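You operate a simulated robot arm through the tools that you are given. There is no shell and no other tool. Be economical: measure what you need, move in short steps, check, and stop when the job is done.

Carry out the task below with a simulated two-armed robot. There is one attempt and no reset: what you move stays moved.

JOB
Put the blue-band cap on top of the stout union. Then press the blue tap button two times. Then take the spare cartridge and put it on top of the grey large union nut. Then take the green-band cap on the front of the sink bench and put it away on the shelf of the hose bench. Then take the scrub pad and put it on the top of the cart platform. Then stack the cartridge marked "20 micron" from the deck of the cart on top of the cartridge that says "50 micron". The order counts.

The check looks at the end state, three seconds after you hand in, the way a careful person would. Anything else that was tipped, shoved, dropped, spilled or broken makes it a failure. Lids that push on must go on centred and level and be pressed home; caps that screw on are set level and turned clockwise until they are tight.

ROBOT AND FRAMES
Two 7-joint arms with two-finger parallel grippers on one trunk, on a base that drives. Base frame: it is fixed to the floor where the robot stands at the start and does not move with it; the origin is under the middle of the robot, x ahead of it, y to its left, z up. Readings come in mm, rad, newtons and seconds.
The left shoulder is at the start at [70, 133, 1003], the right one opposite. With the tool pointing down near the work surface each hand reaches from about 100 to 400 mm from the robot's upright axis, wherever it stands, measured 20 degrees to its own side. Places, roughly: blue tap button [-1300, 900, 600]; blue-band cap [500, 0, 250]; cartridge [500, -3250, 750]; green-band cap [-2250, -6750, 750]; large union nut (8x8x3 cm) [600, -3100, 800]; scrub pad (11x7x6 cm) [500, -6100, 300]; shelf of the hose bench [600, -1200, 300]; spare cartridge [500, -4500, 250]; stout union [500, -3750, 750]; top of the cart platform [-3900, -4400, 700]. Payload 1.57 kg a hand.
The TCP of each hand is the grasp point between the finger pads, 30 mm short of the fingertips. In the tool frame z runs along the fingers and y along their closing line. The gripper opens to 80 mm. The fingers are 17 mm wide and 12 mm thick; the gripper's body (40 by 82 mm) begins 80 mm behind the TCP.
Orientation is that of the tool frame in the base frame, as a unit quaternion [w, x, y, z]. With the fingers straight down and closing along the base's y, the tool's x points along the base's -x, its y along +y and its z along -z.

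CONTROLS
- The arms move only by the tool step_arm. It takes "left_increments", "right_increments" or both (then of equal length, played together; a hand with none holds still); each is a list that holds one entry, the list of rows, each a list of 7 numbers: the turn, a rotation vector about the base's x, y, z in rad, then the shift along the base's x, y, z in mm, then the opening in per cent of the stroke, from 0 (shut) to 100 (fully open). In form: [[[wx, wy, wz, dx, dy, dz, gripper], ...]]. A call has 1 to 12 rows; each row shifts and turns the commanded pose from where the row before left it. A row lasts 0.2 s, in which the tool goes at most 50 mm and 0.15 rad; a call with a longer step from one row to the next is refused whole, and so is a gripper value outside its range. Where a pose cannot be reached the arm comes as near as it can. A force on the tool above 40 N (or 10 N above the force at the start of the call, whichever is more), or a blocked arm, ends the call early, and 0.2 s more pass. Each finger travels about 153 mm/s and halts on what it meets, pressing with about 41 N; the grip force reading is that of the motor and also rises with nothing between the fingers. The clock runs only during rows and for 0.2 s after the last one: add rows that do not move to give the fingers time. The reply holds the time, the measured pose of the TCP, the force on the tool along the base axes, the opening and the grip force, in the units named above and with some noise, with the torque about the TCP (base axes, N m) and any sound that the robot's microphone picked up.
- Cameras (640 x 400 px; columns grow to the right, rows downward): "scene" is now at [134.5, -13, 1220.1]; the picture's right is [-0.14, -0.99, 0.00], its down [-0.68, 0.10, -0.73] and it looks along [0.72, -0.10, -0.69] (base axes); focal length 275 px, centre (320, 200). "left" rides on the left gripper at [72, 7, -122] in its tool frame; the picture's right is [-0.09, 1.00, 0.00], its down [-0.84, -0.08, -0.54] and it looks along [-0.54, -0.05, 0.84] (tool axes); focal length 238 px, centre (320, 200). "right" rides on the right gripper at [72, -7, -122] in its tool frame; the picture's right is [0.09, 1.00, 0.00], its down [-0.84, 0.08, -0.54] and it looks along [-0.54, 0.05, 0.84] (tool axes); focal length 238 px, centre (320, 200). There is no depth. A picture from a camera that has moved, and an enlarged one, comes with that camera's place and axes in the base frame and with its lens.
- snapshot(camera): a new picture of that camera. No time passes.
- move_column(by): slides the trunk up (or, below 0, down) by that many mm; the arms and the scene camera ride with it, the base frame stays. It gives what a move gives, with no picture.
- drive_base(legs): drives the robot by 1 to 6 legs, each [ahead, left, turn to the left] in mm, mm and rad, along the robot's own axes; the way and the turn of a leg run together, so that a leg with both is an arc; at most 1500 mm and 3.142 rad a leg. The arms and the cameras ride along, it lands a little off, and it stops where it bumps. It gives what a move gives.
- aim_head(pan, tilt): turns the head with the scene camera to pan (to the left, within 1.501 rad either way) and tilt (down, from -0.506 to 1.204), counted from straight ahead of the robot. It gives what a move gives.
- inspect(camera, box): a new picture of the part [left, top, right, bottom] of that camera's present view, enlarged. No time passes.
- close_job(): hands the job in; it is judged then, once.

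Go step by step. Nothing tells you exact positions but the pictures and the camera data: compare them with the known pose of the tool, close in by small moves and look again before you grip or let go. The budget is 175 turns and 140 pictures, counting those below and the enlarged ones. Unless the task says otherwise, let go and move clear before handing in.

The tools are called after ">>>" as name(argument=value, ...) on one line, values as JSON. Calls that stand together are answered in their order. step_arm: Moves the arms, as the interface text tells. Its arguments: {"type":"object","properties":{"left_increments":{"type":"array","items":{"type":"array","items":{"type":"array","items":{"type":"number"}}}},"right_increments":{"type":"array","items":{"type":"array","items":{"type":"array","items":{"type":"number"}}}}},"required":[]} The other tools are called the same way: move_column (by) slides the trunk up or down; drive_base (legs) drives the base; aim_head (pan, tilt) turns the head that bears the scene camera; snapshot (camera) takes a picture; inspect (camera, box) takes an enlarged picture of a part of a camera's view; close_job () hands the job in.

At the start:

```text
clock: 0.0
left_tool_pos: [528.3, 93.8, 999.0]
left_tcp_rot: [0.0, 0.0, 1.0, -0.001]
left_wrist_force: [-0.6, -0.6, -0.6]
left_moment: [0.01, -0.03, 0.02]
left_width: 80.2
left_grip_force: 0.0
right_tool_pos: [263.3, -197.8, 633.2]
right_tcp_rot: [0.0, -0.001, 1.0, 0.0]
right_wrist_force: [-0.2, 0.4, -0.3]
right_moment: [-0.02, 0.01, 0.01]
right_width: 79.9
right_grip_force: 0.1
trunk travel left (down, up): [-577.0, 363.0]
robot x, y, heading: [-1.3, -2.0, 0.002]
head pan, tilt: [-0.143, 0.756]
```

scene: 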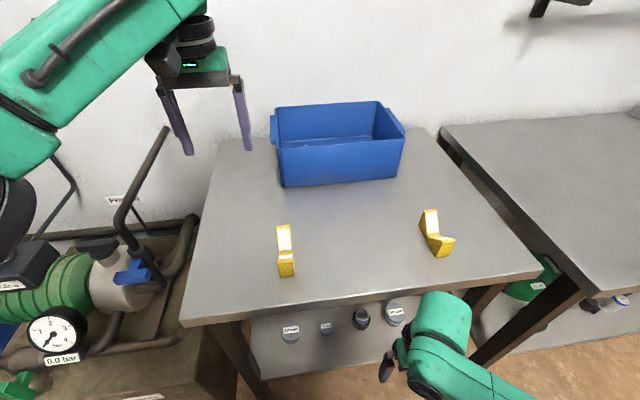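
right: 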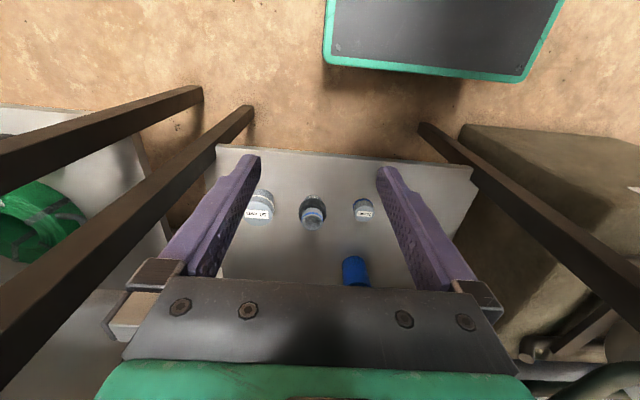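
left: 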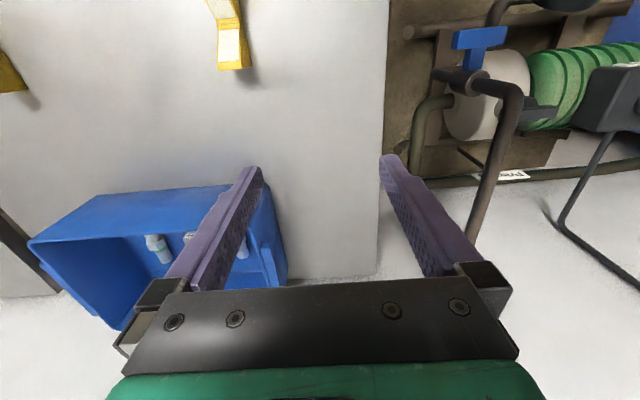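

I see a bench with a low shelf that holds several caps. I'll look closer at the shelf from both cameras before moving.

>>> inspect(camera="right", box=[200, 140, 440, 290])

>>> inspect(camera="scene", box=[240, 280, 480, 400])

```text
2.67 times, centred on (320, 215) of right
camera zoom: at [192.1, -203.9, 754.1], right [-0.09, 1.0, 0.0], down [0.84, 0.08, 0.54], along [0.54, 0.05, -0.84], focal length 636 px, centre (320, 160)
```

zoom: 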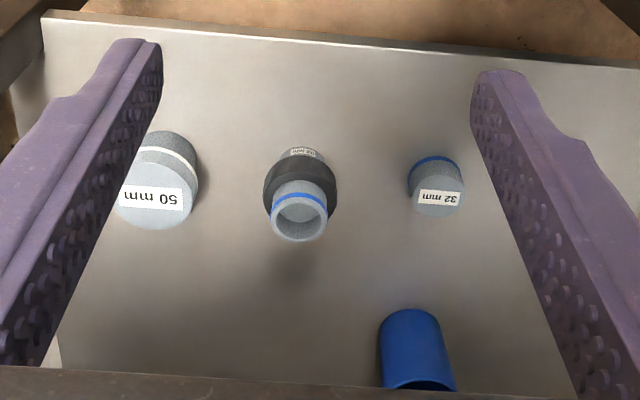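

```text
2.67 times, centred on (360, 340) of scene
camera zoom: at [134.5, -13.0, 1220.1], right [-0.14, -0.99, 0.0], down [-0.68, 0.1, -0.73], along [0.72, -0.1, -0.69], focal length 733 px, centre (213, -173)
```

zoom: 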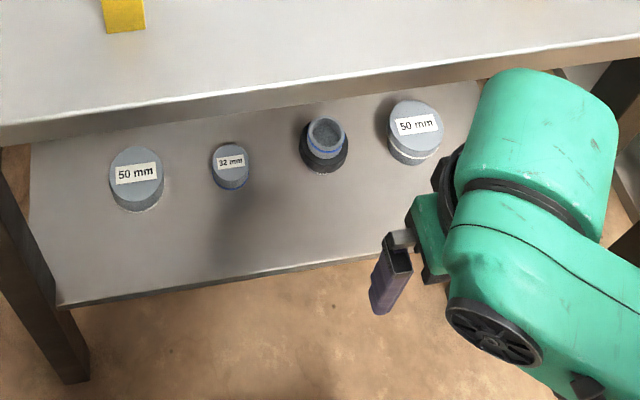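

The 32 mm cap carries the blue band, at about [475, -82, 350], under the bench top. I'll pull the left hand back off the bench so that I can lower the trunk and look under.

>>> step_arm(left_increments=[[[0, 0, 0, -45, 10, 0, 100], [0, 0, 0, -45, 10, 0, 100], [0, 0, 0, -45, 10, 0, 100], [0, 0, 0, -45, 20, 0, 100], [0, 0, 0, -45, 20, 0, 100], [0, 0, 0, -45, 20, 0, 100]]])

>>> aim_head(pan=0, tilt=0.5)

>>> snapshot(camera="scene")

```text
clock: 1.4
left_tool_pos: [256.3, 185.1, 1001.1]
left_tcp_rot: [0.0, -0.001, 1.0, 0.001]
left_wrist_force: [0.6, 1.0, -0.3]
left_moment: [0.0, -0.05, 0.02]
left_width: 80.2
left_grip_force: 0.0
right_tool_pos: [262.4, -197.4, 635.1]
right_tcp_rot: [0.0, 0.0, 1.0, -0.001]
right_wrist_force: [0.3, -0.3, 0.1]
right_moment: [-0.01, -0.05, 0.01]
right_width: 80.0
right_grip_force: 0.0
trunk travel left (down, up): [-577.0, 363.0]
robot x, y, heading: [3.6, 1.6, -0.004]
head pan, tilt: [-0.143, 0.756]
```

```text
clock: 2.2
left_tool_pos: [259.1, 183.5, 1000.9]
left_tcp_rot: [0.0, -0.001, 1.0, -0.001]
left_wrist_force: [-0.3, -0.3, 0.8]
left_moment: [0.01, -0.03, 0.0]
left_width: 79.9
left_grip_force: 0.1
right_tool_pos: [263.7, -197.9, 632.1]
right_tcp_rot: [0.0, -0.001, 1.0, 0.0]
right_wrist_force: [-0.6, -1.0, 0.0]
right_moment: [0.01, 0.03, -0.02]
right_width: 79.9
right_grip_force: 0.1
trunk travel left (down, up): [-577.0, 363.0]
robot x, y, heading: [-1.4, -1.7, 0.0]
head pan, tilt: [0.0, 0.499]
```

```text
134 pictures are left
camera scene: at [143.6, -1.3, 1242.4], right [0.0, -1.0, 0.0], down [-0.48, 0.0, -0.88], along [0.88, 0.0, -0.48], focal length 275 px, centre (320, 200)
```

scene: 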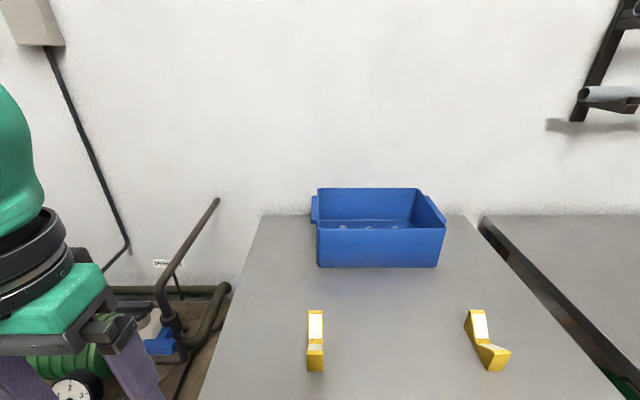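

Next I'll lower the trunk by 350 and then tilt the right hand forward to look under the bench.

>>> step_arm(right_increments=[[[0, -0.13, 0, -10, 10, 20, 100], [0, -0.13, 0, -10, 10, 20, 100], [0, -0.13, 0, -10, 10, 20, 100], [0, -0.13, 0, -10, 10, 20, 100], [0, -0.13, 0, 0, 10, 20, 100], [0, -0.13, 0, 0, 10, 20, 100]]])

>>> move_column(by=-350)

>>> snapshot(camera="right")

>>> snapshot(camera="scene")

```text
clock: 3.0
left_tool_pos: [259.0, 181.8, 1001.5]
left_tcp_rot: [0.0, 0.0, 1.0, 0.001]
left_wrist_force: [-0.8, 0.4, 0.2]
left_moment: [0.02, -0.03, 0.0]
left_width: 80.1
left_grip_force: 0.1
right_tool_pos: [269.5, -189.9, 655.9]
right_tcp_rot: [0.152, -0.103, 0.978, -0.095]
right_wrist_force: [-0.9, 0.2, -0.7]
right_moment: [0.03, 0.03, 0.01]
right_width: 79.8
right_grip_force: 0.0
right hand out of reach, approached as far as the arm can: row 1, 2, 3, 4
trunk travel left (down, up): [-577.0, 363.0]
robot x, y, heading: [-0.4, -2.0, -0.006]
head pan, tilt: [0.0, 0.499]
stopped in row 4 (right hand): the arm was blocked; the commanded pose is now the measured one
```

```text
clock: 6.4
left_tool_pos: [259.2, 180.6, 652.0]
left_tcp_rot: [-0.001, 0.0, 1.0, 0.002]
left_wrist_force: [-0.6, -0.9, 0.0]
left_moment: [-0.02, -0.04, 0.03]
left_width: 80.2
left_grip_force: 0.1
right_tool_pos: [269.3, -189.9, 305.1]
right_tcp_rot: [0.152, -0.104, 0.979, -0.093]
right_wrist_force: [0.7, -0.1, 0.6]
right_moment: [-0.03, 0.02, -0.01]
right_width: 80.2
right_grip_force: 0.1
trunk travel left (down, up): [-227.0, 713.0]
robot x, y, heading: [-0.5, 0.5, -0.004]
head pan, tilt: [0.0, 0.499]
```

```text
133 pictures are left
camera right: at [165.7, -194.2, 401.3], right [-0.26, 0.94, -0.24], down [0.6, 0.35, 0.72], along [0.76, 0.04, -0.65], focal length 238 px, centre (320, 200)
```

right: 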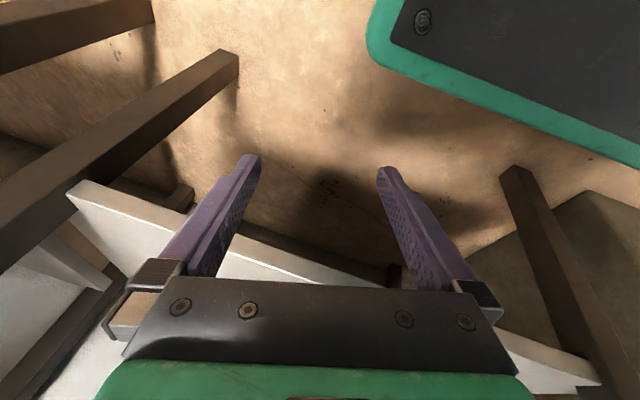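

```text
132 pictures are left
camera scene: at [144.6, -5.9, 891.9], right [0.0, -1.0, -0.01], down [-0.48, 0.01, -0.88], along [0.88, 0.0, -0.48], focal length 275 px, centre (320, 200)
```

scene: 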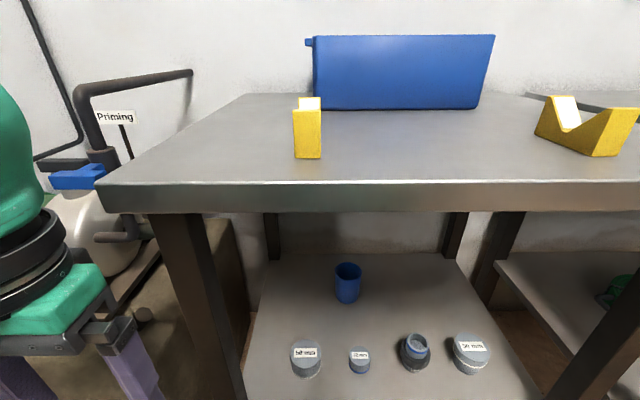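

The arm was too folded to tilt. The bench top is at about z 805 with its front edge at x 330, and the cap is at about [475, -80, 355]. I'll back the base up for room and then tilt the hand 45° in front of me.

>>> drive_base(legs=[[-130, 0, 0]])

>>> step_arm(right_increments=[[[0, 0, 0, 25, 10, 25, 100], [0, 0, 0, 25, 10, 25, 100], [0.042, -0.078, -0.02, 25, 10, 20, 100], [0.042, -0.078, -0.02, 25, 15, 15, 100], [0.042, -0.078, -0.02, 20, 15, 10, 100], [0.042, -0.078, -0.02, 10, 20, 10, 100], [0.042, -0.078, -0.02, 10, 20, 10, 100], [0.042, -0.078, -0.02, 0, 10, 0, 100]]])

>>> snapshot(camera="right")

```text
clock: 7.7
left_tool_pos: [129.3, 181.1, 652.3]
left_tcp_rot: [0.0, -0.001, 1.0, 0.002]
left_wrist_force: [0.7, -0.4, -0.3]
left_moment: [0.02, -0.02, 0.04]
left_width: 79.9
left_grip_force: 0.1
right_tool_pos: [141.3, -190.6, 306.0]
right_tcp_rot: [0.153, -0.102, 0.979, -0.094]
right_wrist_force: [-0.9, -0.1, 0.4]
right_moment: [0.02, -0.01, -0.03]
right_width: 80.0
right_grip_force: 0.1
trunk travel left (down, up): [-227.0, 713.0]
robot x, y, heading: [-129.8, -2.8, 0.002]
head pan, tilt: [0.0, 0.499]
```

```text
clock: 8.9
left_tool_pos: [130.3, 183.4, 651.3]
left_tcp_rot: [0.0, -0.001, 1.0, 0.001]
left_wrist_force: [-0.3, 0.2, -0.1]
left_moment: [0.0, 0.04, 0.03]
left_width: 80.0
left_grip_force: 0.0
right_tool_pos: [251.0, -158.6, 389.3]
right_tcp_rot: [0.247, -0.093, 0.957, -0.119]
right_wrist_force: [-0.5, 0.8, -0.3]
right_moment: [0.01, 0.02, -0.02]
right_width: 79.8
right_grip_force: 0.0
trunk travel left (down, up): [-227.0, 713.0]
robot x, y, heading: [-128.9, -3.7, 0.001]
head pan, tilt: [0.0, 0.499]
stopped in row 5 (right hand): the arm was blocked; the commanded pose is now the measured one
```

```text
131 pictures are left
camera right: at [130.0, -160.1, 462.2], right [-0.2, 0.93, -0.31], down [0.44, 0.37, 0.82], along [0.88, 0.02, -0.48], focal length 238 px, centre (320, 200)
```

right: 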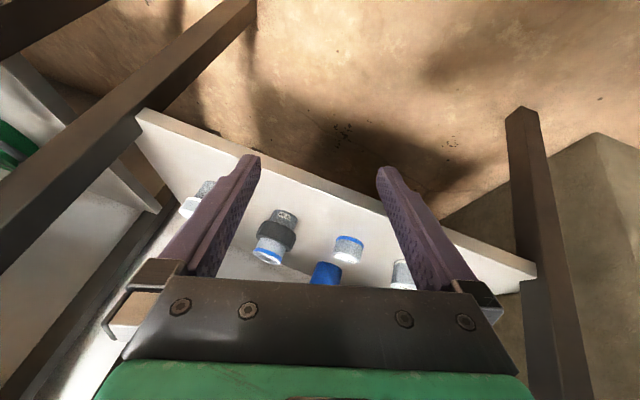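

The hand can see the shelf now, but the arm blocked while still folded. I'll extend it forward and up a little and then finish the tilt.

>>> step_arm(right_increments=[[[0, 0, 0, 25, 10, 20, 100], [0, 0, 0, 25, 10, 20, 100], [0, 0, 0, 25, 10, 20, 100], [0.073, -0.069, -0.02, 0, 0, 0, 100], [0.073, -0.069, -0.02, 0, 0, 0, 100], [0.073, -0.069, -0.02, 0, 0, 0, 100], [0.073, -0.069, -0.02, 0, 0, 0, 100]]])

>>> snapshot(camera="right")

```text
clock: 9.7
left_tool_pos: [129.1, 184.0, 651.5]
left_tcp_rot: [0.0, 0.0, 1.0, 0.0]
left_wrist_force: [0.3, -0.3, -1.0]
left_moment: [0.0, -0.02, -0.03]
left_width: 80.3
left_grip_force: 0.1
right_tool_pos: [320.6, -173.9, 432.1]
right_tcp_rot: [0.231, -0.099, 0.948, -0.196]
right_wrist_force: [1.2, -0.7, -0.8]
right_moment: [-0.05, -0.02, 0.03]
right_width: 79.7
right_grip_force: 0.0
trunk travel left (down, up): [-227.0, 713.0]
robot x, y, heading: [-129.0, -0.8, 0.0]
head pan, tilt: [0.0, 0.499]
stopped in row 4 (right hand): the arm was blocked; the commanded pose is now the measured one
```

```text
130 pictures are left
camera right: at [201.0, -160.1, 505.8], right [-0.18, 0.87, -0.45], down [0.46, 0.48, 0.75], along [0.87, -0.08, -0.49], focal length 238 px, centre (320, 200)
```

right: 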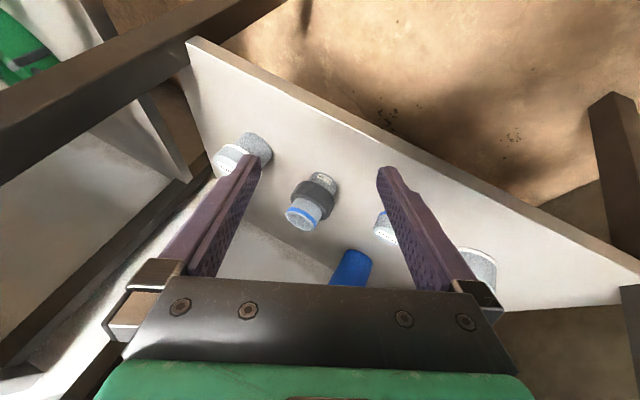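

The arm meets a joint limit when tilted, so I'll go back to a vertical tool. There are about 460 mm of headroom under the bench top, enough to reach in with the hand pointing down.

>>> step_arm(right_increments=[[[0.08, 0.094, -0.04, -18, 8, 10, 100], [0.08, 0.094, -0.04, -18, 8, 10, 100], [0.08, 0.094, -0.04, -18, 8, 10, 100], [0.08, 0.094, -0.04, -18, 10, 5, 100], [0.08, 0.094, -0.04, -18, 10, 5, 100]]])

>>> snapshot(camera="right")

```text
clock: 10.3
left_tool_pos: [131.0, 183.7, 651.5]
left_tcp_rot: [-0.001, 0.0, 1.0, 0.0]
left_wrist_force: [0.1, 0.0, 0.7]
left_moment: [0.0, -0.02, -0.01]
left_width: 79.8
left_grip_force: 0.0
right_tool_pos: [289.0, -224.2, 428.5]
right_tcp_rot: [0.137, -0.064, 0.96, -0.234]
right_wrist_force: [-0.3, -0.6, -0.7]
right_moment: [0.0, 0.03, 0.04]
right_width: 80.0
right_grip_force: 0.1
right hand out of reach, approached as far as the arm can: row 2
trunk travel left (down, up): [-227.0, 713.0]
robot x, y, heading: [-129.0, 1.1, 0.0]
head pan, tilt: [0.0, 0.499]
stopped in row 2 (right hand): the arm was blocked; the commanded pose is now the measured one
```

```text
129 pictures are left
camera right: at [186.1, -190.4, 518.1], right [-0.15, 0.86, -0.49], down [0.64, 0.46, 0.62], along [0.76, -0.22, -0.61], focal length 238 px, centre (320, 200)
```

right: 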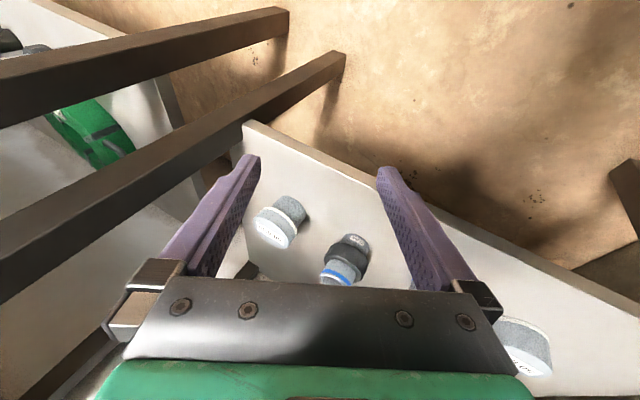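

The arm moved oddly, so I'll look at it with the head camera before going on.

>>> aim_head(pan=-0.5, tilt=0.95)

>>> snapshot(camera="scene")

```text
clock: 11.3
left_tool_pos: [129.9, 184.3, 651.2]
left_tcp_rot: [0.0, -0.001, 1.0, 0.0]
left_wrist_force: [-1.0, 0.2, 0.1]
left_moment: [-0.02, 0.0, -0.04]
left_width: 80.1
left_grip_force: 0.0
right_tool_pos: [289.0, -224.4, 428.6]
right_tcp_rot: [0.138, -0.064, 0.961, -0.233]
right_wrist_force: [0.1, 0.3, 0.7]
right_moment: [0.03, 0.01, 0.0]
right_width: 79.8
right_grip_force: 0.0
trunk travel left (down, up): [-227.0, 713.0]
robot x, y, heading: [-126.0, 0.4, -0.003]
head pan, tilt: [-0.499, 0.949]
```

```text
128 pictures are left
camera scene: at [-11.9, -36.2, 855.1], right [-0.48, -0.88, 0.0], down [-0.71, 0.39, -0.58], along [0.51, -0.28, -0.81], focal length 275 px, centre (320, 200)
```

scene: 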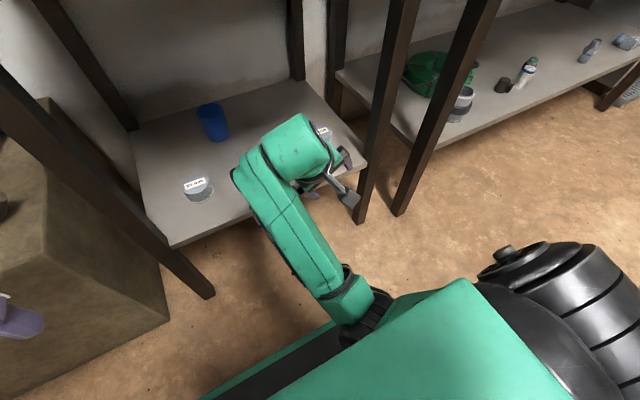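

The elbow hangs low and inward. I'll raise the hand while bringing it back to vertical, to get out of the corner.

>>> step_arm(right_increments=[[[0, 0, 0, -20, 0, 35, 100], [0, 0, 0, -20, 0, 35, 100], [0, 0, 0, 0, 0, 40, 100], [0, 0, 0, 0, 0, 40, 100]]])

>>> snapshot(camera="scene")

```text
clock: 11.8
left_tool_pos: [129.5, 184.3, 651.2]
left_tcp_rot: [-0.001, 0.0, 1.0, 0.0]
left_wrist_force: [0.7, 0.0, -0.1]
left_moment: [-0.02, -0.02, -0.01]
left_width: 79.9
left_grip_force: 0.1
right_tool_pos: [259.8, -274.5, 474.8]
right_tcp_rot: [0.119, -0.061, 0.933, -0.334]
right_wrist_force: [-0.1, 0.3, 0.3]
right_moment: [-0.03, 0.02, 0.01]
right_width: 80.2
right_grip_force: 0.1
right hand out of reach, approached as far as the arm can: row 2
trunk travel left (down, up): [-227.0, 713.0]
robot x, y, heading: [-126.4, 1.0, -0.002]
head pan, tilt: [-0.499, 0.949]
stopped in row 2 (right hand): the arm was blocked; the commanded pose is now the measured one
```

```text
127 pictures are left
camera scene: at [-11.8, -36.3, 855.0], right [-0.48, -0.88, 0.0], down [-0.71, 0.39, -0.58], along [0.51, -0.28, -0.81], focal length 275 px, centre (320, 200)
```

scene: 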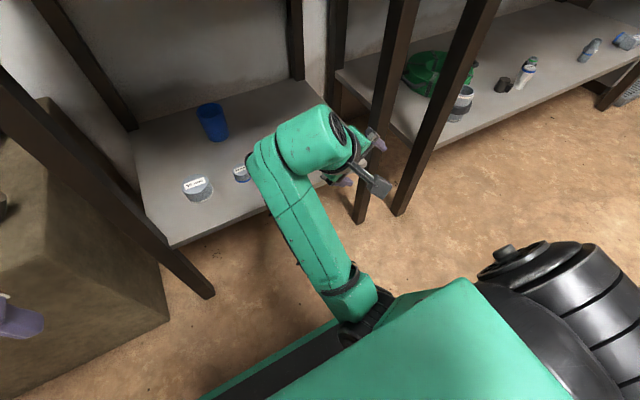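

Before choosing an arm, I'll look at the left one, which moved freely.

>>> aim_head(pan=0.6, tilt=0.8)

>>> snapshot(camera="scene")

```text
clock: 13.1
left_tool_pos: [130.2, 183.4, 652.3]
left_tcp_rot: [0.0, 0.0, 1.0, 0.0]
left_wrist_force: [-0.5, 0.8, -0.3]
left_moment: [0.01, 0.02, 0.01]
left_width: 80.0
left_grip_force: 0.0
right_tool_pos: [260.4, -274.5, 475.9]
right_tcp_rot: [0.119, -0.061, 0.933, -0.334]
right_wrist_force: [-0.8, 0.7, 0.9]
right_moment: [0.0, -0.03, 0.0]
right_width: 80.0
right_grip_force: 0.1
trunk travel left (down, up): [-227.0, 713.0]
robot x, y, heading: [-128.5, 1.7, -0.003]
head pan, tilt: [0.6, 0.799]
```

```text
126 pictures are left
camera scene: at [-9.2, 44.1, 866.5], right [0.56, -0.83, 0.0], down [-0.59, -0.4, -0.7], along [0.58, 0.39, -0.72], focal length 275 px, centre (320, 200)
```

scene: 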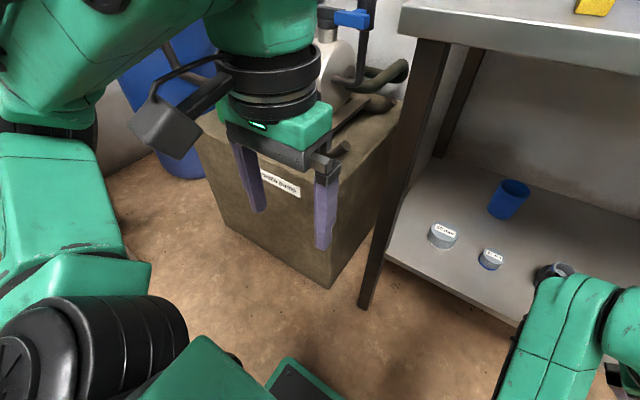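

The left arm has its elbow out to the side and looks healthy, so I'll use it for the cap. I'll test it by lowering it relative to the shoulder.

>>> step_arm(left_increments=[[[0, 0, 0, 15, -5, -40, 100], [0, 0, 0, 15, -5, -40, 100], [0, 0, 0, 15, -5, -40, 100], [0, 0, 0, 15, -5, -30, 100], [0, 0, 0, 15, -5, -30, 100], [0, 0, 0, 15, -5, -20, 100]]])

>>> snapshot(camera="scene")

```text
clock: 14.5
left_tool_pos: [192.3, 166.4, 532.6]
left_tcp_rot: [0.001, 0.0, 1.0, 0.0]
left_wrist_force: [-0.7, 0.0, 0.3]
left_moment: [0.02, 0.0, -0.02]
left_width: 79.8
left_grip_force: 0.1
left hand out of reach, approached as far as the arm can: row 2, 3, 4
right_tool_pos: [260.5, -274.8, 473.5]
right_tcp_rot: [0.12, -0.062, 0.933, -0.334]
right_wrist_force: [-0.1, 0.7, -0.6]
right_moment: [0.01, -0.03, -0.01]
right_width: 80.3
right_grip_force: 0.1
trunk travel left (down, up): [-227.0, 713.0]
robot x, y, heading: [-127.6, 2.6, 0.003]
head pan, tilt: [0.6, 0.799]
```

```text
125 pictures are left
camera scene: at [-8.9, 44.0, 866.5], right [0.56, -0.83, 0.0], down [-0.59, -0.4, -0.7], along [0.57, 0.39, -0.72], focal length 275 px, centre (320, 200)
```

scene: 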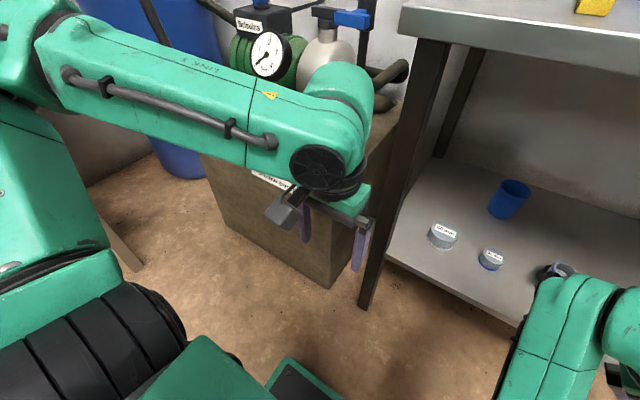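

>>> step_arm(left_increments=[[[0, 0, 0, 10, -5, -40, 100], [0, 0, 0, 10, -5, -40, 100], [0, 0, 0, 10, -5, -30, 100], [0, 0, 0, 10, -5, 0, 100]]])

>>> snapshot(camera="scene")

```text
clock: 15.5
left_tool_pos: [233.0, 147.6, 422.2]
left_tcp_rot: [0.0, -0.001, 1.0, 0.0]
left_wrist_force: [-0.5, 0.1, 0.5]
left_moment: [0.0, 0.01, 0.02]
left_width: 79.9
left_grip_force: 0.1
right_tool_pos: [260.2, -274.7, 474.0]
right_tcp_rot: [0.12, -0.061, 0.933, -0.334]
right_wrist_force: [0.8, 0.4, 0.6]
right_moment: [-0.01, 0.0, -0.02]
right_width: 80.1
right_grip_force: 0.1
trunk travel left (down, up): [-227.0, 713.0]
robot x, y, heading: [-125.9, 0.6, -0.003]
head pan, tilt: [0.6, 0.799]
```

```text
124 pictures are left
camera scene: at [-9.2, 44.1, 866.5], right [0.56, -0.83, 0.0], down [-0.59, -0.41, -0.7], along [0.58, 0.39, -0.72], focal length 275 px, centre (320, 200)
```

scene: 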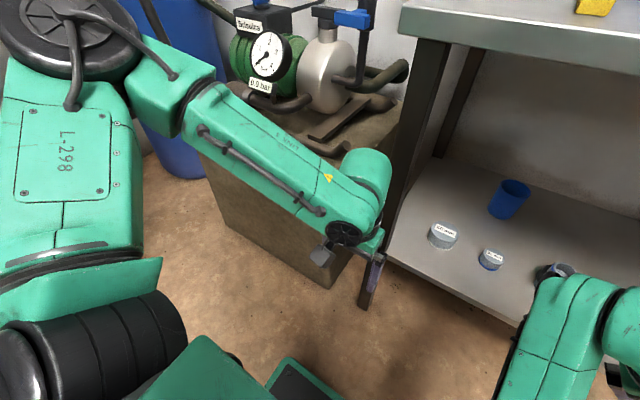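

The left arm reaches well with its elbow up. Now I'll bring the right arm back to its compact starting pose.

>>> step_arm(right_increments=[[[0.114, 0.041, -0.021, -10, 0, -30, 100], [0.114, 0.041, -0.021, -10, 0, -30, 100], [0.114, 0.041, -0.021, -10, 10, -30, 100], [0.114, 0.041, -0.021, -20, 15, -30, 100], [0.114, 0.041, -0.021, -20, 20, -30, 100], [0.114, 0.041, -0.021, -20, 20, -30, 100]]])

```text
clock: 16.4
left_tool_pos: [232.6, 148.0, 423.4]
left_tcp_rot: [0.0, 0.0, 1.0, 0.0]
left_wrist_force: [-0.3, 0.0, 0.4]
left_moment: [-0.01, 0.01, 0.01]
left_width: 80.2
left_grip_force: 0.0
right_tool_pos: [227.4, -306.5, 394.2]
right_tcp_rot: [0.059, -0.029, 0.969, -0.237]
right_wrist_force: [-0.1, 0.0, -0.7]
right_moment: [-0.03, -0.01, 0.0]
right_width: 79.7
right_grip_force: 0.0
trunk travel left (down, up): [-227.0, 713.0]
robot x, y, heading: [-128.2, 4.3, -0.0]
head pan, tilt: [0.6, 0.799]
stopped in row 4 (right hand): the arm was blocked; the commanded pose is now the measured one
```

>>> step_arm(right_increments=[[[0.08, 0.02, -0.01, -10, -10, -30, 100], [0.08, 0.02, -0.01, -10, -10, -30, 100], [0.08, 0.02, -0.01, -10, 0, -30, 100], [0.08, 0.02, -0.01, -20, 0, -20, 100], [0.08, 0.02, -0.01, -20, 0, -10, 100], [0.08, 0.02, -0.01, -20, 10, 0, 100]]])

>>> aim_head(pan=-0.5, tilt=1.0)

>>> snapshot(camera="scene")

```text
clock: 18.0
left_tool_pos: [232.0, 147.5, 425.6]
left_tcp_rot: [0.0, 0.0, 1.0, 0.0]
left_wrist_force: [-0.2, 0.7, -0.1]
left_moment: [-0.01, -0.01, -0.01]
left_width: 79.8
left_grip_force: 0.1
right_tool_pos: [141.3, -341.8, 284.7]
right_tcp_rot: [0.007, -0.002, 0.999, -0.033]
right_wrist_force: [0.5, 0.9, 1.0]
right_moment: [-0.01, 0.02, 0.02]
right_width: 80.1
right_grip_force: 0.0
trunk travel left (down, up): [-227.0, 713.0]
robot x, y, heading: [-125.0, -1.6, -0.003]
head pan, tilt: [0.6, 0.799]
stopped in row 6 (right hand): the arm was blocked; the commanded pose is now the measured one
```

```text
clock: 19.3
left_tool_pos: [231.7, 147.3, 425.0]
left_tcp_rot: [0.0, -0.001, 1.0, 0.0]
left_wrist_force: [-0.1, 0.5, 1.0]
left_moment: [-0.03, 0.02, 0.01]
left_width: 80.1
left_grip_force: 0.1
right_tool_pos: [141.4, -340.5, 284.9]
right_tcp_rot: [0.005, -0.002, 0.999, -0.035]
right_wrist_force: [0.1, -0.5, 0.2]
right_moment: [0.01, -0.01, 0.02]
right_width: 80.0
right_grip_force: 0.1
trunk travel left (down, up): [-227.0, 713.0]
robot x, y, heading: [-129.3, 0.9, 0.002]
head pan, tilt: [-0.499, 1.0]
```

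```text
123 pictures are left
camera scene: at [-14.6, -34.8, 851.4], right [-0.48, -0.88, 0.0], down [-0.74, 0.4, -0.54], along [0.47, -0.26, -0.84], focal length 275 px, centre (320, 200)
```

scene: 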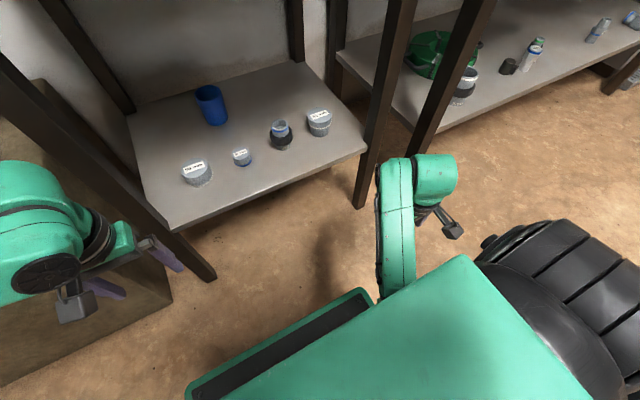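

The right hand is vertical again and compact. I'll test tilting the left hand forward, in line with its forearm, so the robot can stay farther from the bench.

>>> step_arm(left_increments=[[[0, -0.1, 0, 10, -10, 0, 100], [0, -0.1, 0, 10, -10, 0, 100], [0, -0.1, 0, 10, -10, 0, 100], [0, -0.1, 0, 10, -10, 0, 100], [0, -0.1, 0, 10, -10, 0, 100], [0, -0.1, 0, 10, -10, 0, 100]]])

>>> aim_head(pan=0.4, tilt=0.8)

>>> snapshot(camera="scene")

>>> snapshot(camera="left")

```text
clock: 20.7
left_tool_pos: [292.2, 87.9, 425.5]
left_tcp_rot: [0.296, -0.001, 0.955, 0.0]
left_wrist_force: [0.0, -0.1, 0.6]
left_moment: [-0.01, -0.03, -0.04]
left_width: 79.8
left_grip_force: 0.2
right_tool_pos: [142.8, -341.9, 283.8]
right_tcp_rot: [0.006, -0.003, 0.999, -0.034]
right_wrist_force: [1.3, -0.1, -0.8]
right_moment: [0.0, 0.01, -0.01]
right_width: 79.9
right_grip_force: 0.0
trunk travel left (down, up): [-227.0, 713.0]
robot x, y, heading: [-131.1, -1.0, -0.006]
head pan, tilt: [-0.499, 1.0]
```

```text
clock: 21.9
left_tool_pos: [292.7, 88.8, 424.5]
left_tcp_rot: [0.295, -0.001, 0.956, 0.001]
left_wrist_force: [-0.2, -0.3, 0.4]
left_moment: [-0.02, 0.05, -0.06]
left_width: 80.1
left_grip_force: 0.2
right_tool_pos: [141.7, -342.2, 284.8]
right_tcp_rot: [0.006, -0.003, 0.999, -0.034]
right_wrist_force: [0.6, 0.8, 0.1]
right_moment: [-0.02, 0.01, -0.01]
right_width: 80.1
right_grip_force: 0.0
trunk travel left (down, up): [-227.0, 713.0]
robot x, y, heading: [-127.6, 2.6, -0.001]
head pan, tilt: [0.4, 0.799]
```

```text
122 pictures are left
camera scene: at [-1.5, 29.8, 866.5], right [0.39, -0.92, 0.0], down [-0.66, -0.28, -0.7], along [0.64, 0.27, -0.72], focal length 275 px, centre (320, 200)
```

scene: 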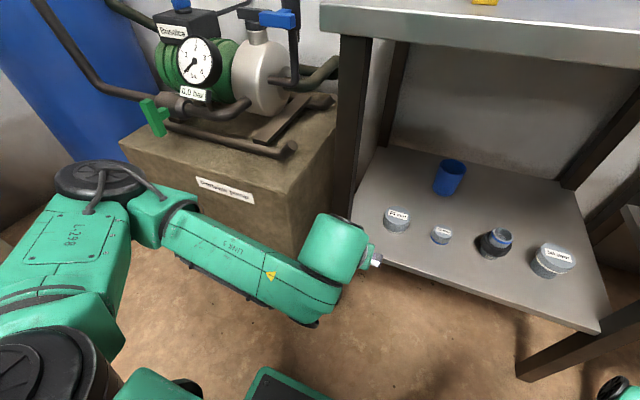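

```text
121 pictures are left
camera left: at [162.5, 93.9, 485.4], right [0.07, 1.0, 0.05], down [0.39, -0.08, 0.92], along [0.92, -0.05, -0.39], focal length 238 px, centre (320, 200)
```

left: 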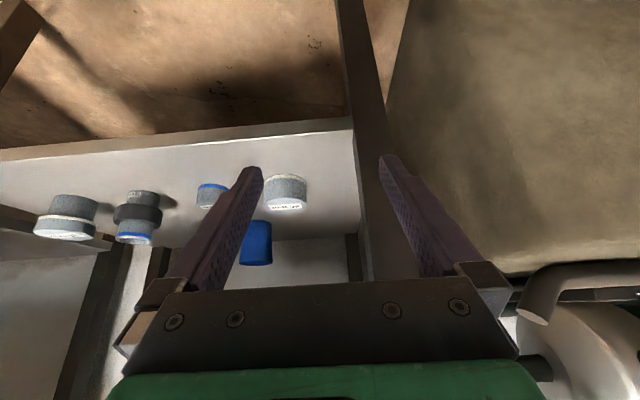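

The tilt works nicely with the left arm. The blue-band 32 mm cap sits near [475, -83, 336]. I'll drive sideways and a bit ahead so the hand lines up with it.

>>> drive_base(legs=[[0, -172, 0], [90, 0, 0]])

>>> snapshot(camera="left")

>>> snapshot(camera="scene")

```text
clock: 24.1
left_tool_pos: [381.3, -84.5, 423.5]
left_tcp_rot: [0.295, 0.0, 0.955, 0.0]
left_wrist_force: [-0.8, 0.8, -0.3]
left_moment: [0.02, 0.04, -0.01]
left_width: 79.8
left_grip_force: 0.1
right_tool_pos: [230.4, -512.0, 284.6]
right_tcp_rot: [0.006, -0.003, 0.999, -0.034]
right_wrist_force: [-1.0, 0.4, -0.1]
right_moment: [0.03, 0.01, -0.04]
right_width: 80.2
right_grip_force: 0.1
trunk travel left (down, up): [-227.0, 713.0]
robot x, y, heading: [-43.2, -170.2, -0.004]
head pan, tilt: [0.4, 0.799]
```

```text
120 pictures are left
camera left: at [251.7, -77.4, 485.2], right [0.08, 1.0, 0.05], down [0.39, -0.08, 0.92], along [0.92, -0.05, -0.39], focal length 238 px, centre (320, 200)
```

left: 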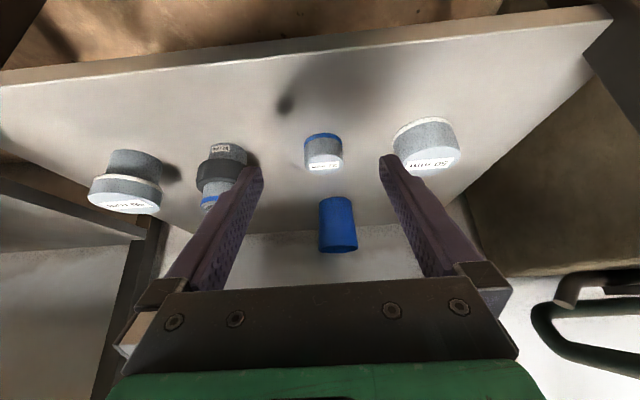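

```text
119 pictures are left
camera scene: at [87.7, -141.2, 866.5], right [0.39, -0.92, 0.0], down [-0.66, -0.28, -0.7], along [0.64, 0.27, -0.72], focal length 275 px, centre (320, 200)
```

scene: 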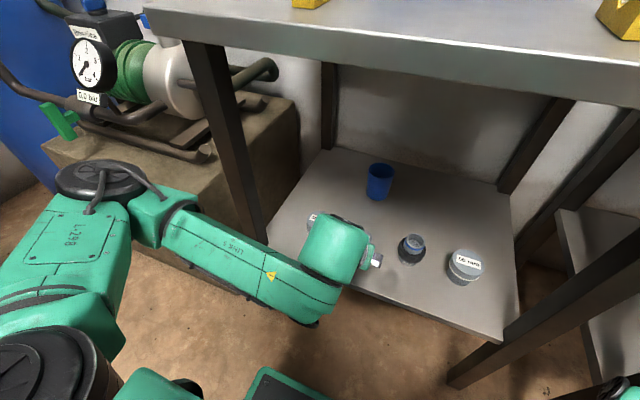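

The cap is about 38 mm wide and 36 mm high, centred near [474, -82], with the shelf at about z 329. I'll approach along the tool axis with the fingers at 75% to spare the neighbours.

>>> step_arm(left_increments=[[[0, 0, 0, 20, 1, 0, 75], [0, 0, 0, 22, 1, 0, 75], [0, 0, 0, 14, 0, -20, 75], [0, 0, 0, 14, 0, -20, 75]]])

>>> snapshot(camera="left")

```text
clock: 25.1
left_tool_pos: [450.9, -82.9, 386.0]
left_tcp_rot: [0.296, 0.0, 0.955, -0.002]
left_wrist_force: [0.2, -0.3, 0.5]
left_moment: [-0.01, 0.0, -0.03]
left_width: 60.2
left_grip_force: 0.0
right_tool_pos: [231.2, -513.5, 285.3]
right_tcp_rot: [0.006, -0.002, 0.999, -0.035]
right_wrist_force: [-1.2, 0.0, -0.3]
right_moment: [0.02, -0.02, 0.02]
right_width: 80.1
right_grip_force: 0.0
trunk travel left (down, up): [-227.0, 713.0]
robot x, y, heading: [-38.1, -173.6, -0.003]
head pan, tilt: [0.4, 0.799]
```

```text
118 pictures are left
camera left: at [322.5, -75.8, 446.8], right [0.08, 1.0, 0.05], down [0.38, -0.08, 0.92], along [0.92, -0.05, -0.39], focal length 238 px, centre (320, 200)
```

left: 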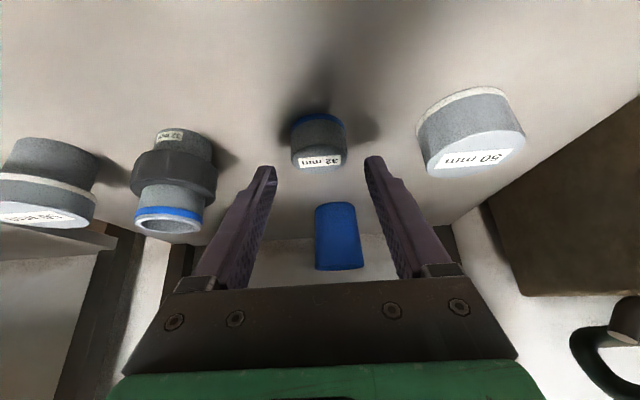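

Laterally the hand is centred. I'll go the last 20 mm down and forward.

>>> step_arm(left_increments=[[[0, 0, 0, 8, 1, -10, 75], [0, 0, 0, 6, 1, -9, 75]]])

>>> snapshot(camera="left")

```text
clock: 25.7
left_tool_pos: [463.5, -79.5, 365.2]
left_tcp_rot: [0.295, 0.0, 0.955, -0.001]
left_wrist_force: [0.6, 0.5, 0.3]
left_moment: [0.01, -0.02, 0.0]
left_width: 60.2
left_grip_force: 0.0
right_tool_pos: [231.2, -512.8, 285.1]
right_tcp_rot: [0.006, -0.003, 0.999, -0.034]
right_wrist_force: [0.1, 1.1, 0.3]
right_moment: [-0.01, -0.03, 0.02]
right_width: 79.9
right_grip_force: 0.0
trunk travel left (down, up): [-227.0, 713.0]
robot x, y, heading: [-40.8, -172.5, 0.002]
head pan, tilt: [0.4, 0.799]
```

```text
117 pictures are left
camera left: at [335.9, -73.5, 426.2], right [0.08, 1.0, 0.05], down [0.39, -0.08, 0.92], along [0.92, -0.05, -0.39], focal length 238 px, centre (320, 200)
```

left: 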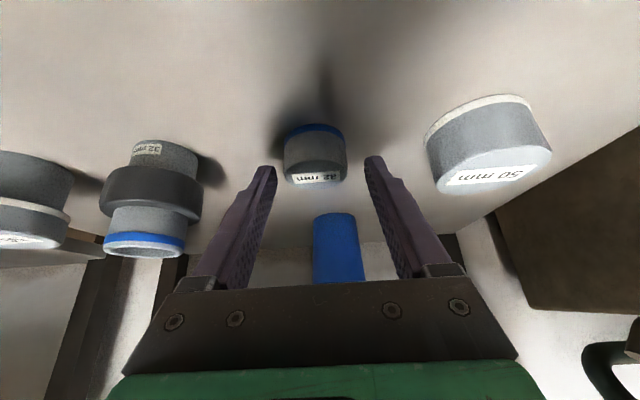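

The cap centre looks to be near [460, -80, 344], so the fingers are a little too far forward. I'll back off 11 mm, lower 5 mm, and close.

>>> step_arm(left_increments=[[[0, 0, 0, -11, 0, 0, 75], [0, 0, 0, 0, -1, -6, 75], [0, 0, 0, 0, 0, 0, 40], [0, 0, 0, 0, 0, 0, 20], [0, 0, 0, 0, 0, 0, 20]]])

>>> snapshot(camera="left")

```text
clock: 26.9
left_tool_pos: [453.7, -80.4, 358.6]
left_tcp_rot: [0.296, 0.0, 0.955, 0.0]
left_wrist_force: [0.9, 0.6, 1.4]
left_moment: [0.03, -0.05, -0.04]
left_width: 41.5
left_grip_force: 40.6
right_tool_pos: [231.3, -512.6, 284.4]
right_tcp_rot: [0.006, -0.002, 0.999, -0.035]
right_wrist_force: [0.7, 0.9, -0.6]
right_moment: [-0.01, 0.0, -0.02]
right_width: 80.1
right_grip_force: 0.1
trunk travel left (down, up): [-227.0, 713.0]
robot x, y, heading: [-38.9, -173.2, 0.001]
head pan, tilt: [0.4, 0.799]
```

```text
116 pictures are left
camera left: at [324.4, -74.7, 420.4], right [0.08, 1.0, 0.05], down [0.38, -0.08, 0.92], along [0.92, -0.05, -0.39], focal length 238 px, centre (320, 200)
```

left: 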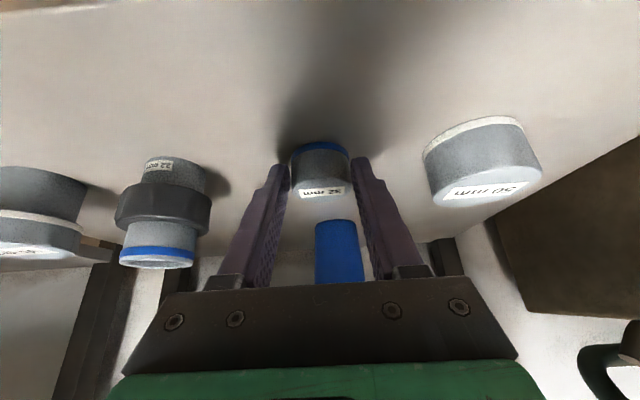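

The cap is gripped at 41.5 mm. I'll lift it and back out.

>>> step_arm(left_increments=[[[0, 0, 0, 0, 0, 15, 20], [0, 0, 0, -5, 0, 30, 20], [0, 0, 0, -20, 0, 20, 20], [0, 0, 0, -30, 0, 10, 20]]])

>>> snapshot(camera="left")

```text
clock: 27.9
left_tool_pos: [398.9, -79.7, 435.1]
left_tcp_rot: [0.295, 0.0, 0.955, 0.0]
left_wrist_force: [-1.1, -0.2, 0.3]
left_moment: [-0.02, 0.04, -0.02]
left_width: 41.4
left_grip_force: 40.7
right_tool_pos: [229.9, -513.4, 285.3]
right_tcp_rot: [0.007, -0.002, 0.999, -0.034]
right_wrist_force: [-0.4, 0.1, -0.4]
right_moment: [-0.03, 0.0, 0.0]
right_width: 79.8
right_grip_force: 0.0
trunk travel left (down, up): [-227.0, 713.0]
robot x, y, heading: [-40.7, -170.0, -0.0]
head pan, tilt: [0.4, 0.799]
```

```text
115 pictures are left
camera left: at [269.4, -74.1, 495.2], right [0.08, 1.0, 0.05], down [0.39, -0.08, 0.92], along [0.92, -0.05, -0.39], focal length 238 px, centre (320, 200)
```

left: 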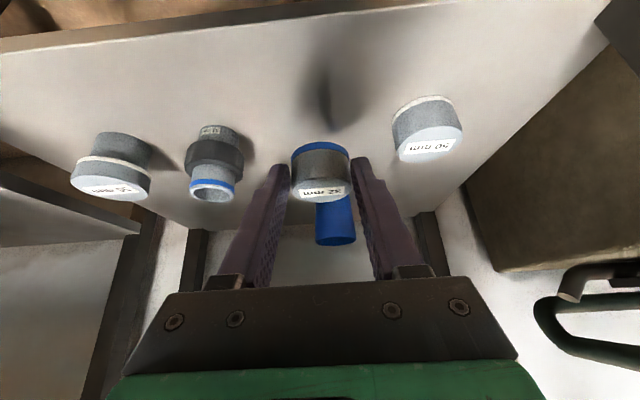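

The cap is held. I'll back away, raise the trunk and look to the right.

>>> drive_base(legs=[[-350, 0, 0]])

>>> move_column(by=430)

>>> aim_head(pan=-0.9, tilt=0.45)

>>> snapshot(camera="scene")

```text
clock: 30.2
left_tool_pos: [45.1, -78.0, 433.0]
left_tcp_rot: [0.295, -0.003, 0.956, 0.001]
left_wrist_force: [-0.3, -0.2, -1.1]
left_moment: [0.01, 0.03, 0.03]
left_width: 41.4
left_grip_force: 41.3
right_tool_pos: [-120.6, -510.9, 283.3]
right_tcp_rot: [0.007, -0.006, 0.999, -0.034]
right_wrist_force: [-0.1, -0.1, -0.2]
right_moment: [0.02, -0.01, 0.01]
right_width: 80.0
right_grip_force: 0.1
trunk travel left (down, up): [-227.0, 713.0]
robot x, y, heading: [-391.3, -175.2, 0.011]
head pan, tilt: [0.4, 0.799]
```

```text
refused: 430 is not a number from -400 to 400
```

```text
clock: 31.6
left_tool_pos: [45.6, -77.4, 433.8]
left_tcp_rot: [0.294, -0.003, 0.956, 0.001]
left_wrist_force: [-0.6, 0.5, -0.2]
left_moment: [0.01, 0.04, 0.01]
left_width: 41.4
left_grip_force: 40.9
right_tool_pos: [-120.6, -511.5, 285.2]
right_tcp_rot: [0.007, -0.006, 0.999, -0.035]
right_wrist_force: [1.2, -0.1, -0.3]
right_moment: [-0.02, 0.05, 0.01]
right_width: 80.2
right_grip_force: 0.1
trunk travel left (down, up): [-227.0, 713.0]
robot x, y, heading: [-389.9, -170.2, 0.006]
head pan, tilt: [-0.901, 0.45]
```

```text
114 pictures are left
camera scene: at [-282.2, -244.9, 897.0], right [-0.78, -0.63, 0.0], down [-0.27, 0.34, -0.9], along [0.56, -0.7, -0.44], focal length 275 px, centre (320, 200)
```

scene: 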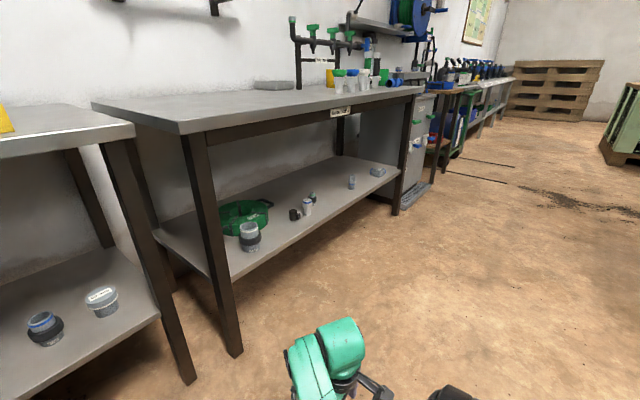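

The floor is clear. I'll raise the trunk and drive along the benches toward y -3700.

>>> move_column(by=400)

>>> drive_base(legs=[[0, -1200, 0], [0, -1200, 0], [0, -1100, 0]])

>>> aim_head(pan=0, tilt=0.5)

>>> snapshot(camera="scene")

```text
clock: 35.5
left_tool_pos: [45.1, -77.7, 833.3]
left_tcp_rot: [0.295, -0.004, 0.956, 0.001]
left_wrist_force: [-0.7, 0.2, -0.3]
left_moment: [-0.01, 0.03, 0.03]
left_width: 41.8
left_grip_force: 40.9
right_tool_pos: [-120.1, -512.9, 685.9]
right_tcp_rot: [0.006, -0.006, 0.999, -0.033]
right_wrist_force: [1.1, 0.3, -0.9]
right_moment: [0.05, 0.01, 0.01]
right_width: 80.3
right_grip_force: 0.1
trunk travel left (down, up): [-627.0, 313.0]
robot x, y, heading: [-391.5, -170.3, 0.004]
head pan, tilt: [-0.901, 0.45]
```

```text
clock: 52.4
left_tool_pos: [52.1, -3572.0, 832.0]
left_tcp_rot: [0.295, 0.004, 0.955, -0.001]
left_wrist_force: [0.1, -0.8, -0.3]
left_moment: [0.02, 0.0, 0.01]
left_width: 41.5
left_grip_force: 40.8
right_tool_pos: [-119.7, -4003.5, 684.7]
right_tcp_rot: [0.006, 0.001, 0.999, -0.034]
right_wrist_force: [0.3, -0.6, 0.7]
right_moment: [-0.01, -0.06, -0.01]
right_width: 80.0
right_grip_force: 0.0
trunk travel left (down, up): [-627.0, 313.0]
robot x, y, heading: [-384.3, -3659.4, -0.011]
head pan, tilt: [-0.901, 0.45]
```

```text
clock: 53.6
left_tool_pos: [51.4, -3571.9, 833.7]
left_tcp_rot: [0.295, 0.003, 0.956, -0.001]
left_wrist_force: [0.5, 0.2, -0.3]
left_moment: [0.03, 0.0, 0.0]
left_width: 41.4
left_grip_force: 41.3
right_tool_pos: [-120.6, -4004.9, 685.3]
right_tcp_rot: [0.006, 0.001, 0.999, -0.035]
right_wrist_force: [-0.3, -0.3, 0.3]
right_moment: [-0.01, -0.02, 0.0]
right_width: 79.9
right_grip_force: 0.1
trunk travel left (down, up): [-627.0, 313.0]
robot x, y, heading: [-385.2, -3661.3, -0.007]
head pan, tilt: [0.0, 0.499]
```

```text
113 pictures are left
camera scene: at [-243.3, -3662.3, 1292.5], right [-0.01, -1.0, 0.0], down [-0.48, 0.01, -0.88], along [0.88, -0.01, -0.48], focal length 275 px, centre (320, 200)
```

scene: 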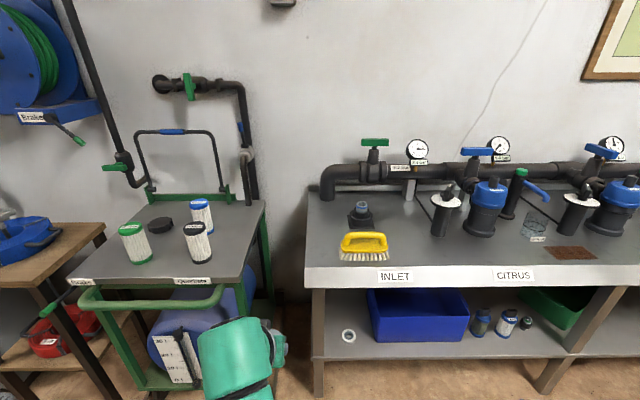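

I see a cart with three cartridges and, right of it, a bench with a dark union behind a yellow brush. I'll enlarge both.

>>> inspect(camera="scene", box=[300, 140, 460, 270])

>>> inspect(camera="scene", box=[60, 170, 280, 300])

>>> inspect(camera="scene", box=[420, 150, 640, 360])

```text
3.08 times, centred on (380, 205) of scene
camera zoom: at [-243.3, -3662.3, 1292.5], right [-0.01, -1.0, 0.0], down [-0.48, 0.01, -0.88], along [0.88, -0.01, -0.48], focal length 845 px, centre (135, 185)
```

zoom: 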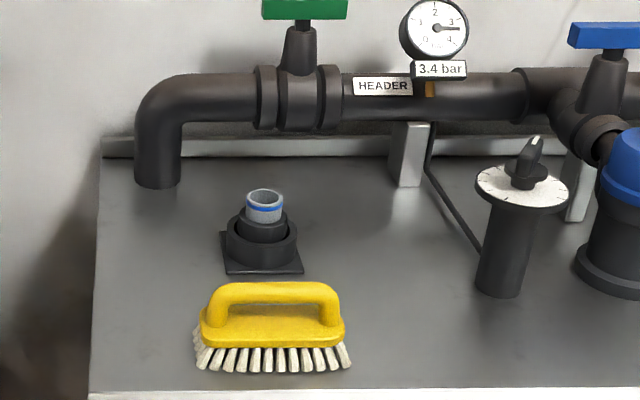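

```text
2.91 times, centred on (170, 235) of scene
camera zoom: at [-243.3, -3662.3, 1292.5], right [-0.01, -1.0, 0.0], down [-0.48, 0.01, -0.88], along [0.88, -0.01, -0.48], focal length 799 px, centre (756, 98)
```

zoom: 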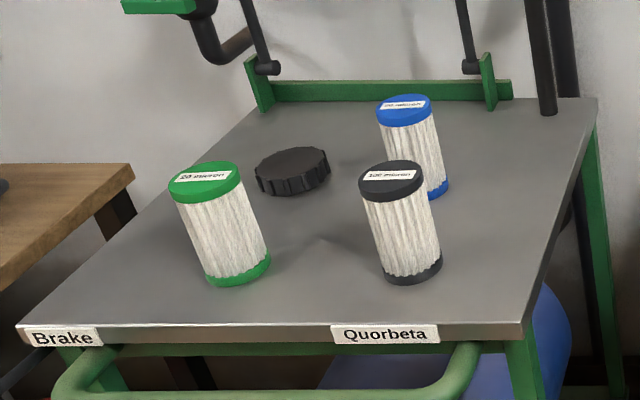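

```text
1.90 times, centred on (530, 255) of scene
camera zoom: at [-243.3, -3662.3, 1292.5], right [-0.01, -1.0, 0.0], down [-0.48, 0.01, -0.88], along [0.88, -0.01, -0.48], focal length 523 px, centre (-80, 95)
```

zoom: 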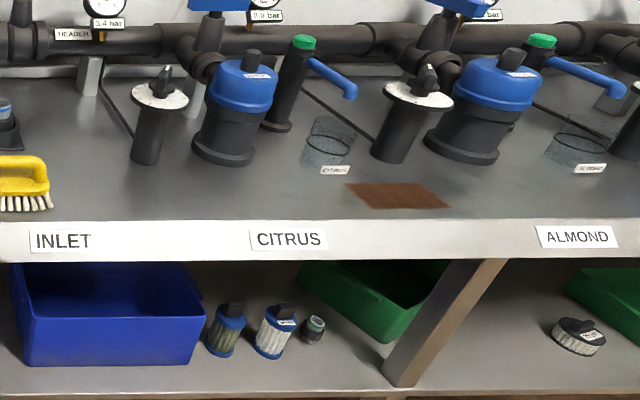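

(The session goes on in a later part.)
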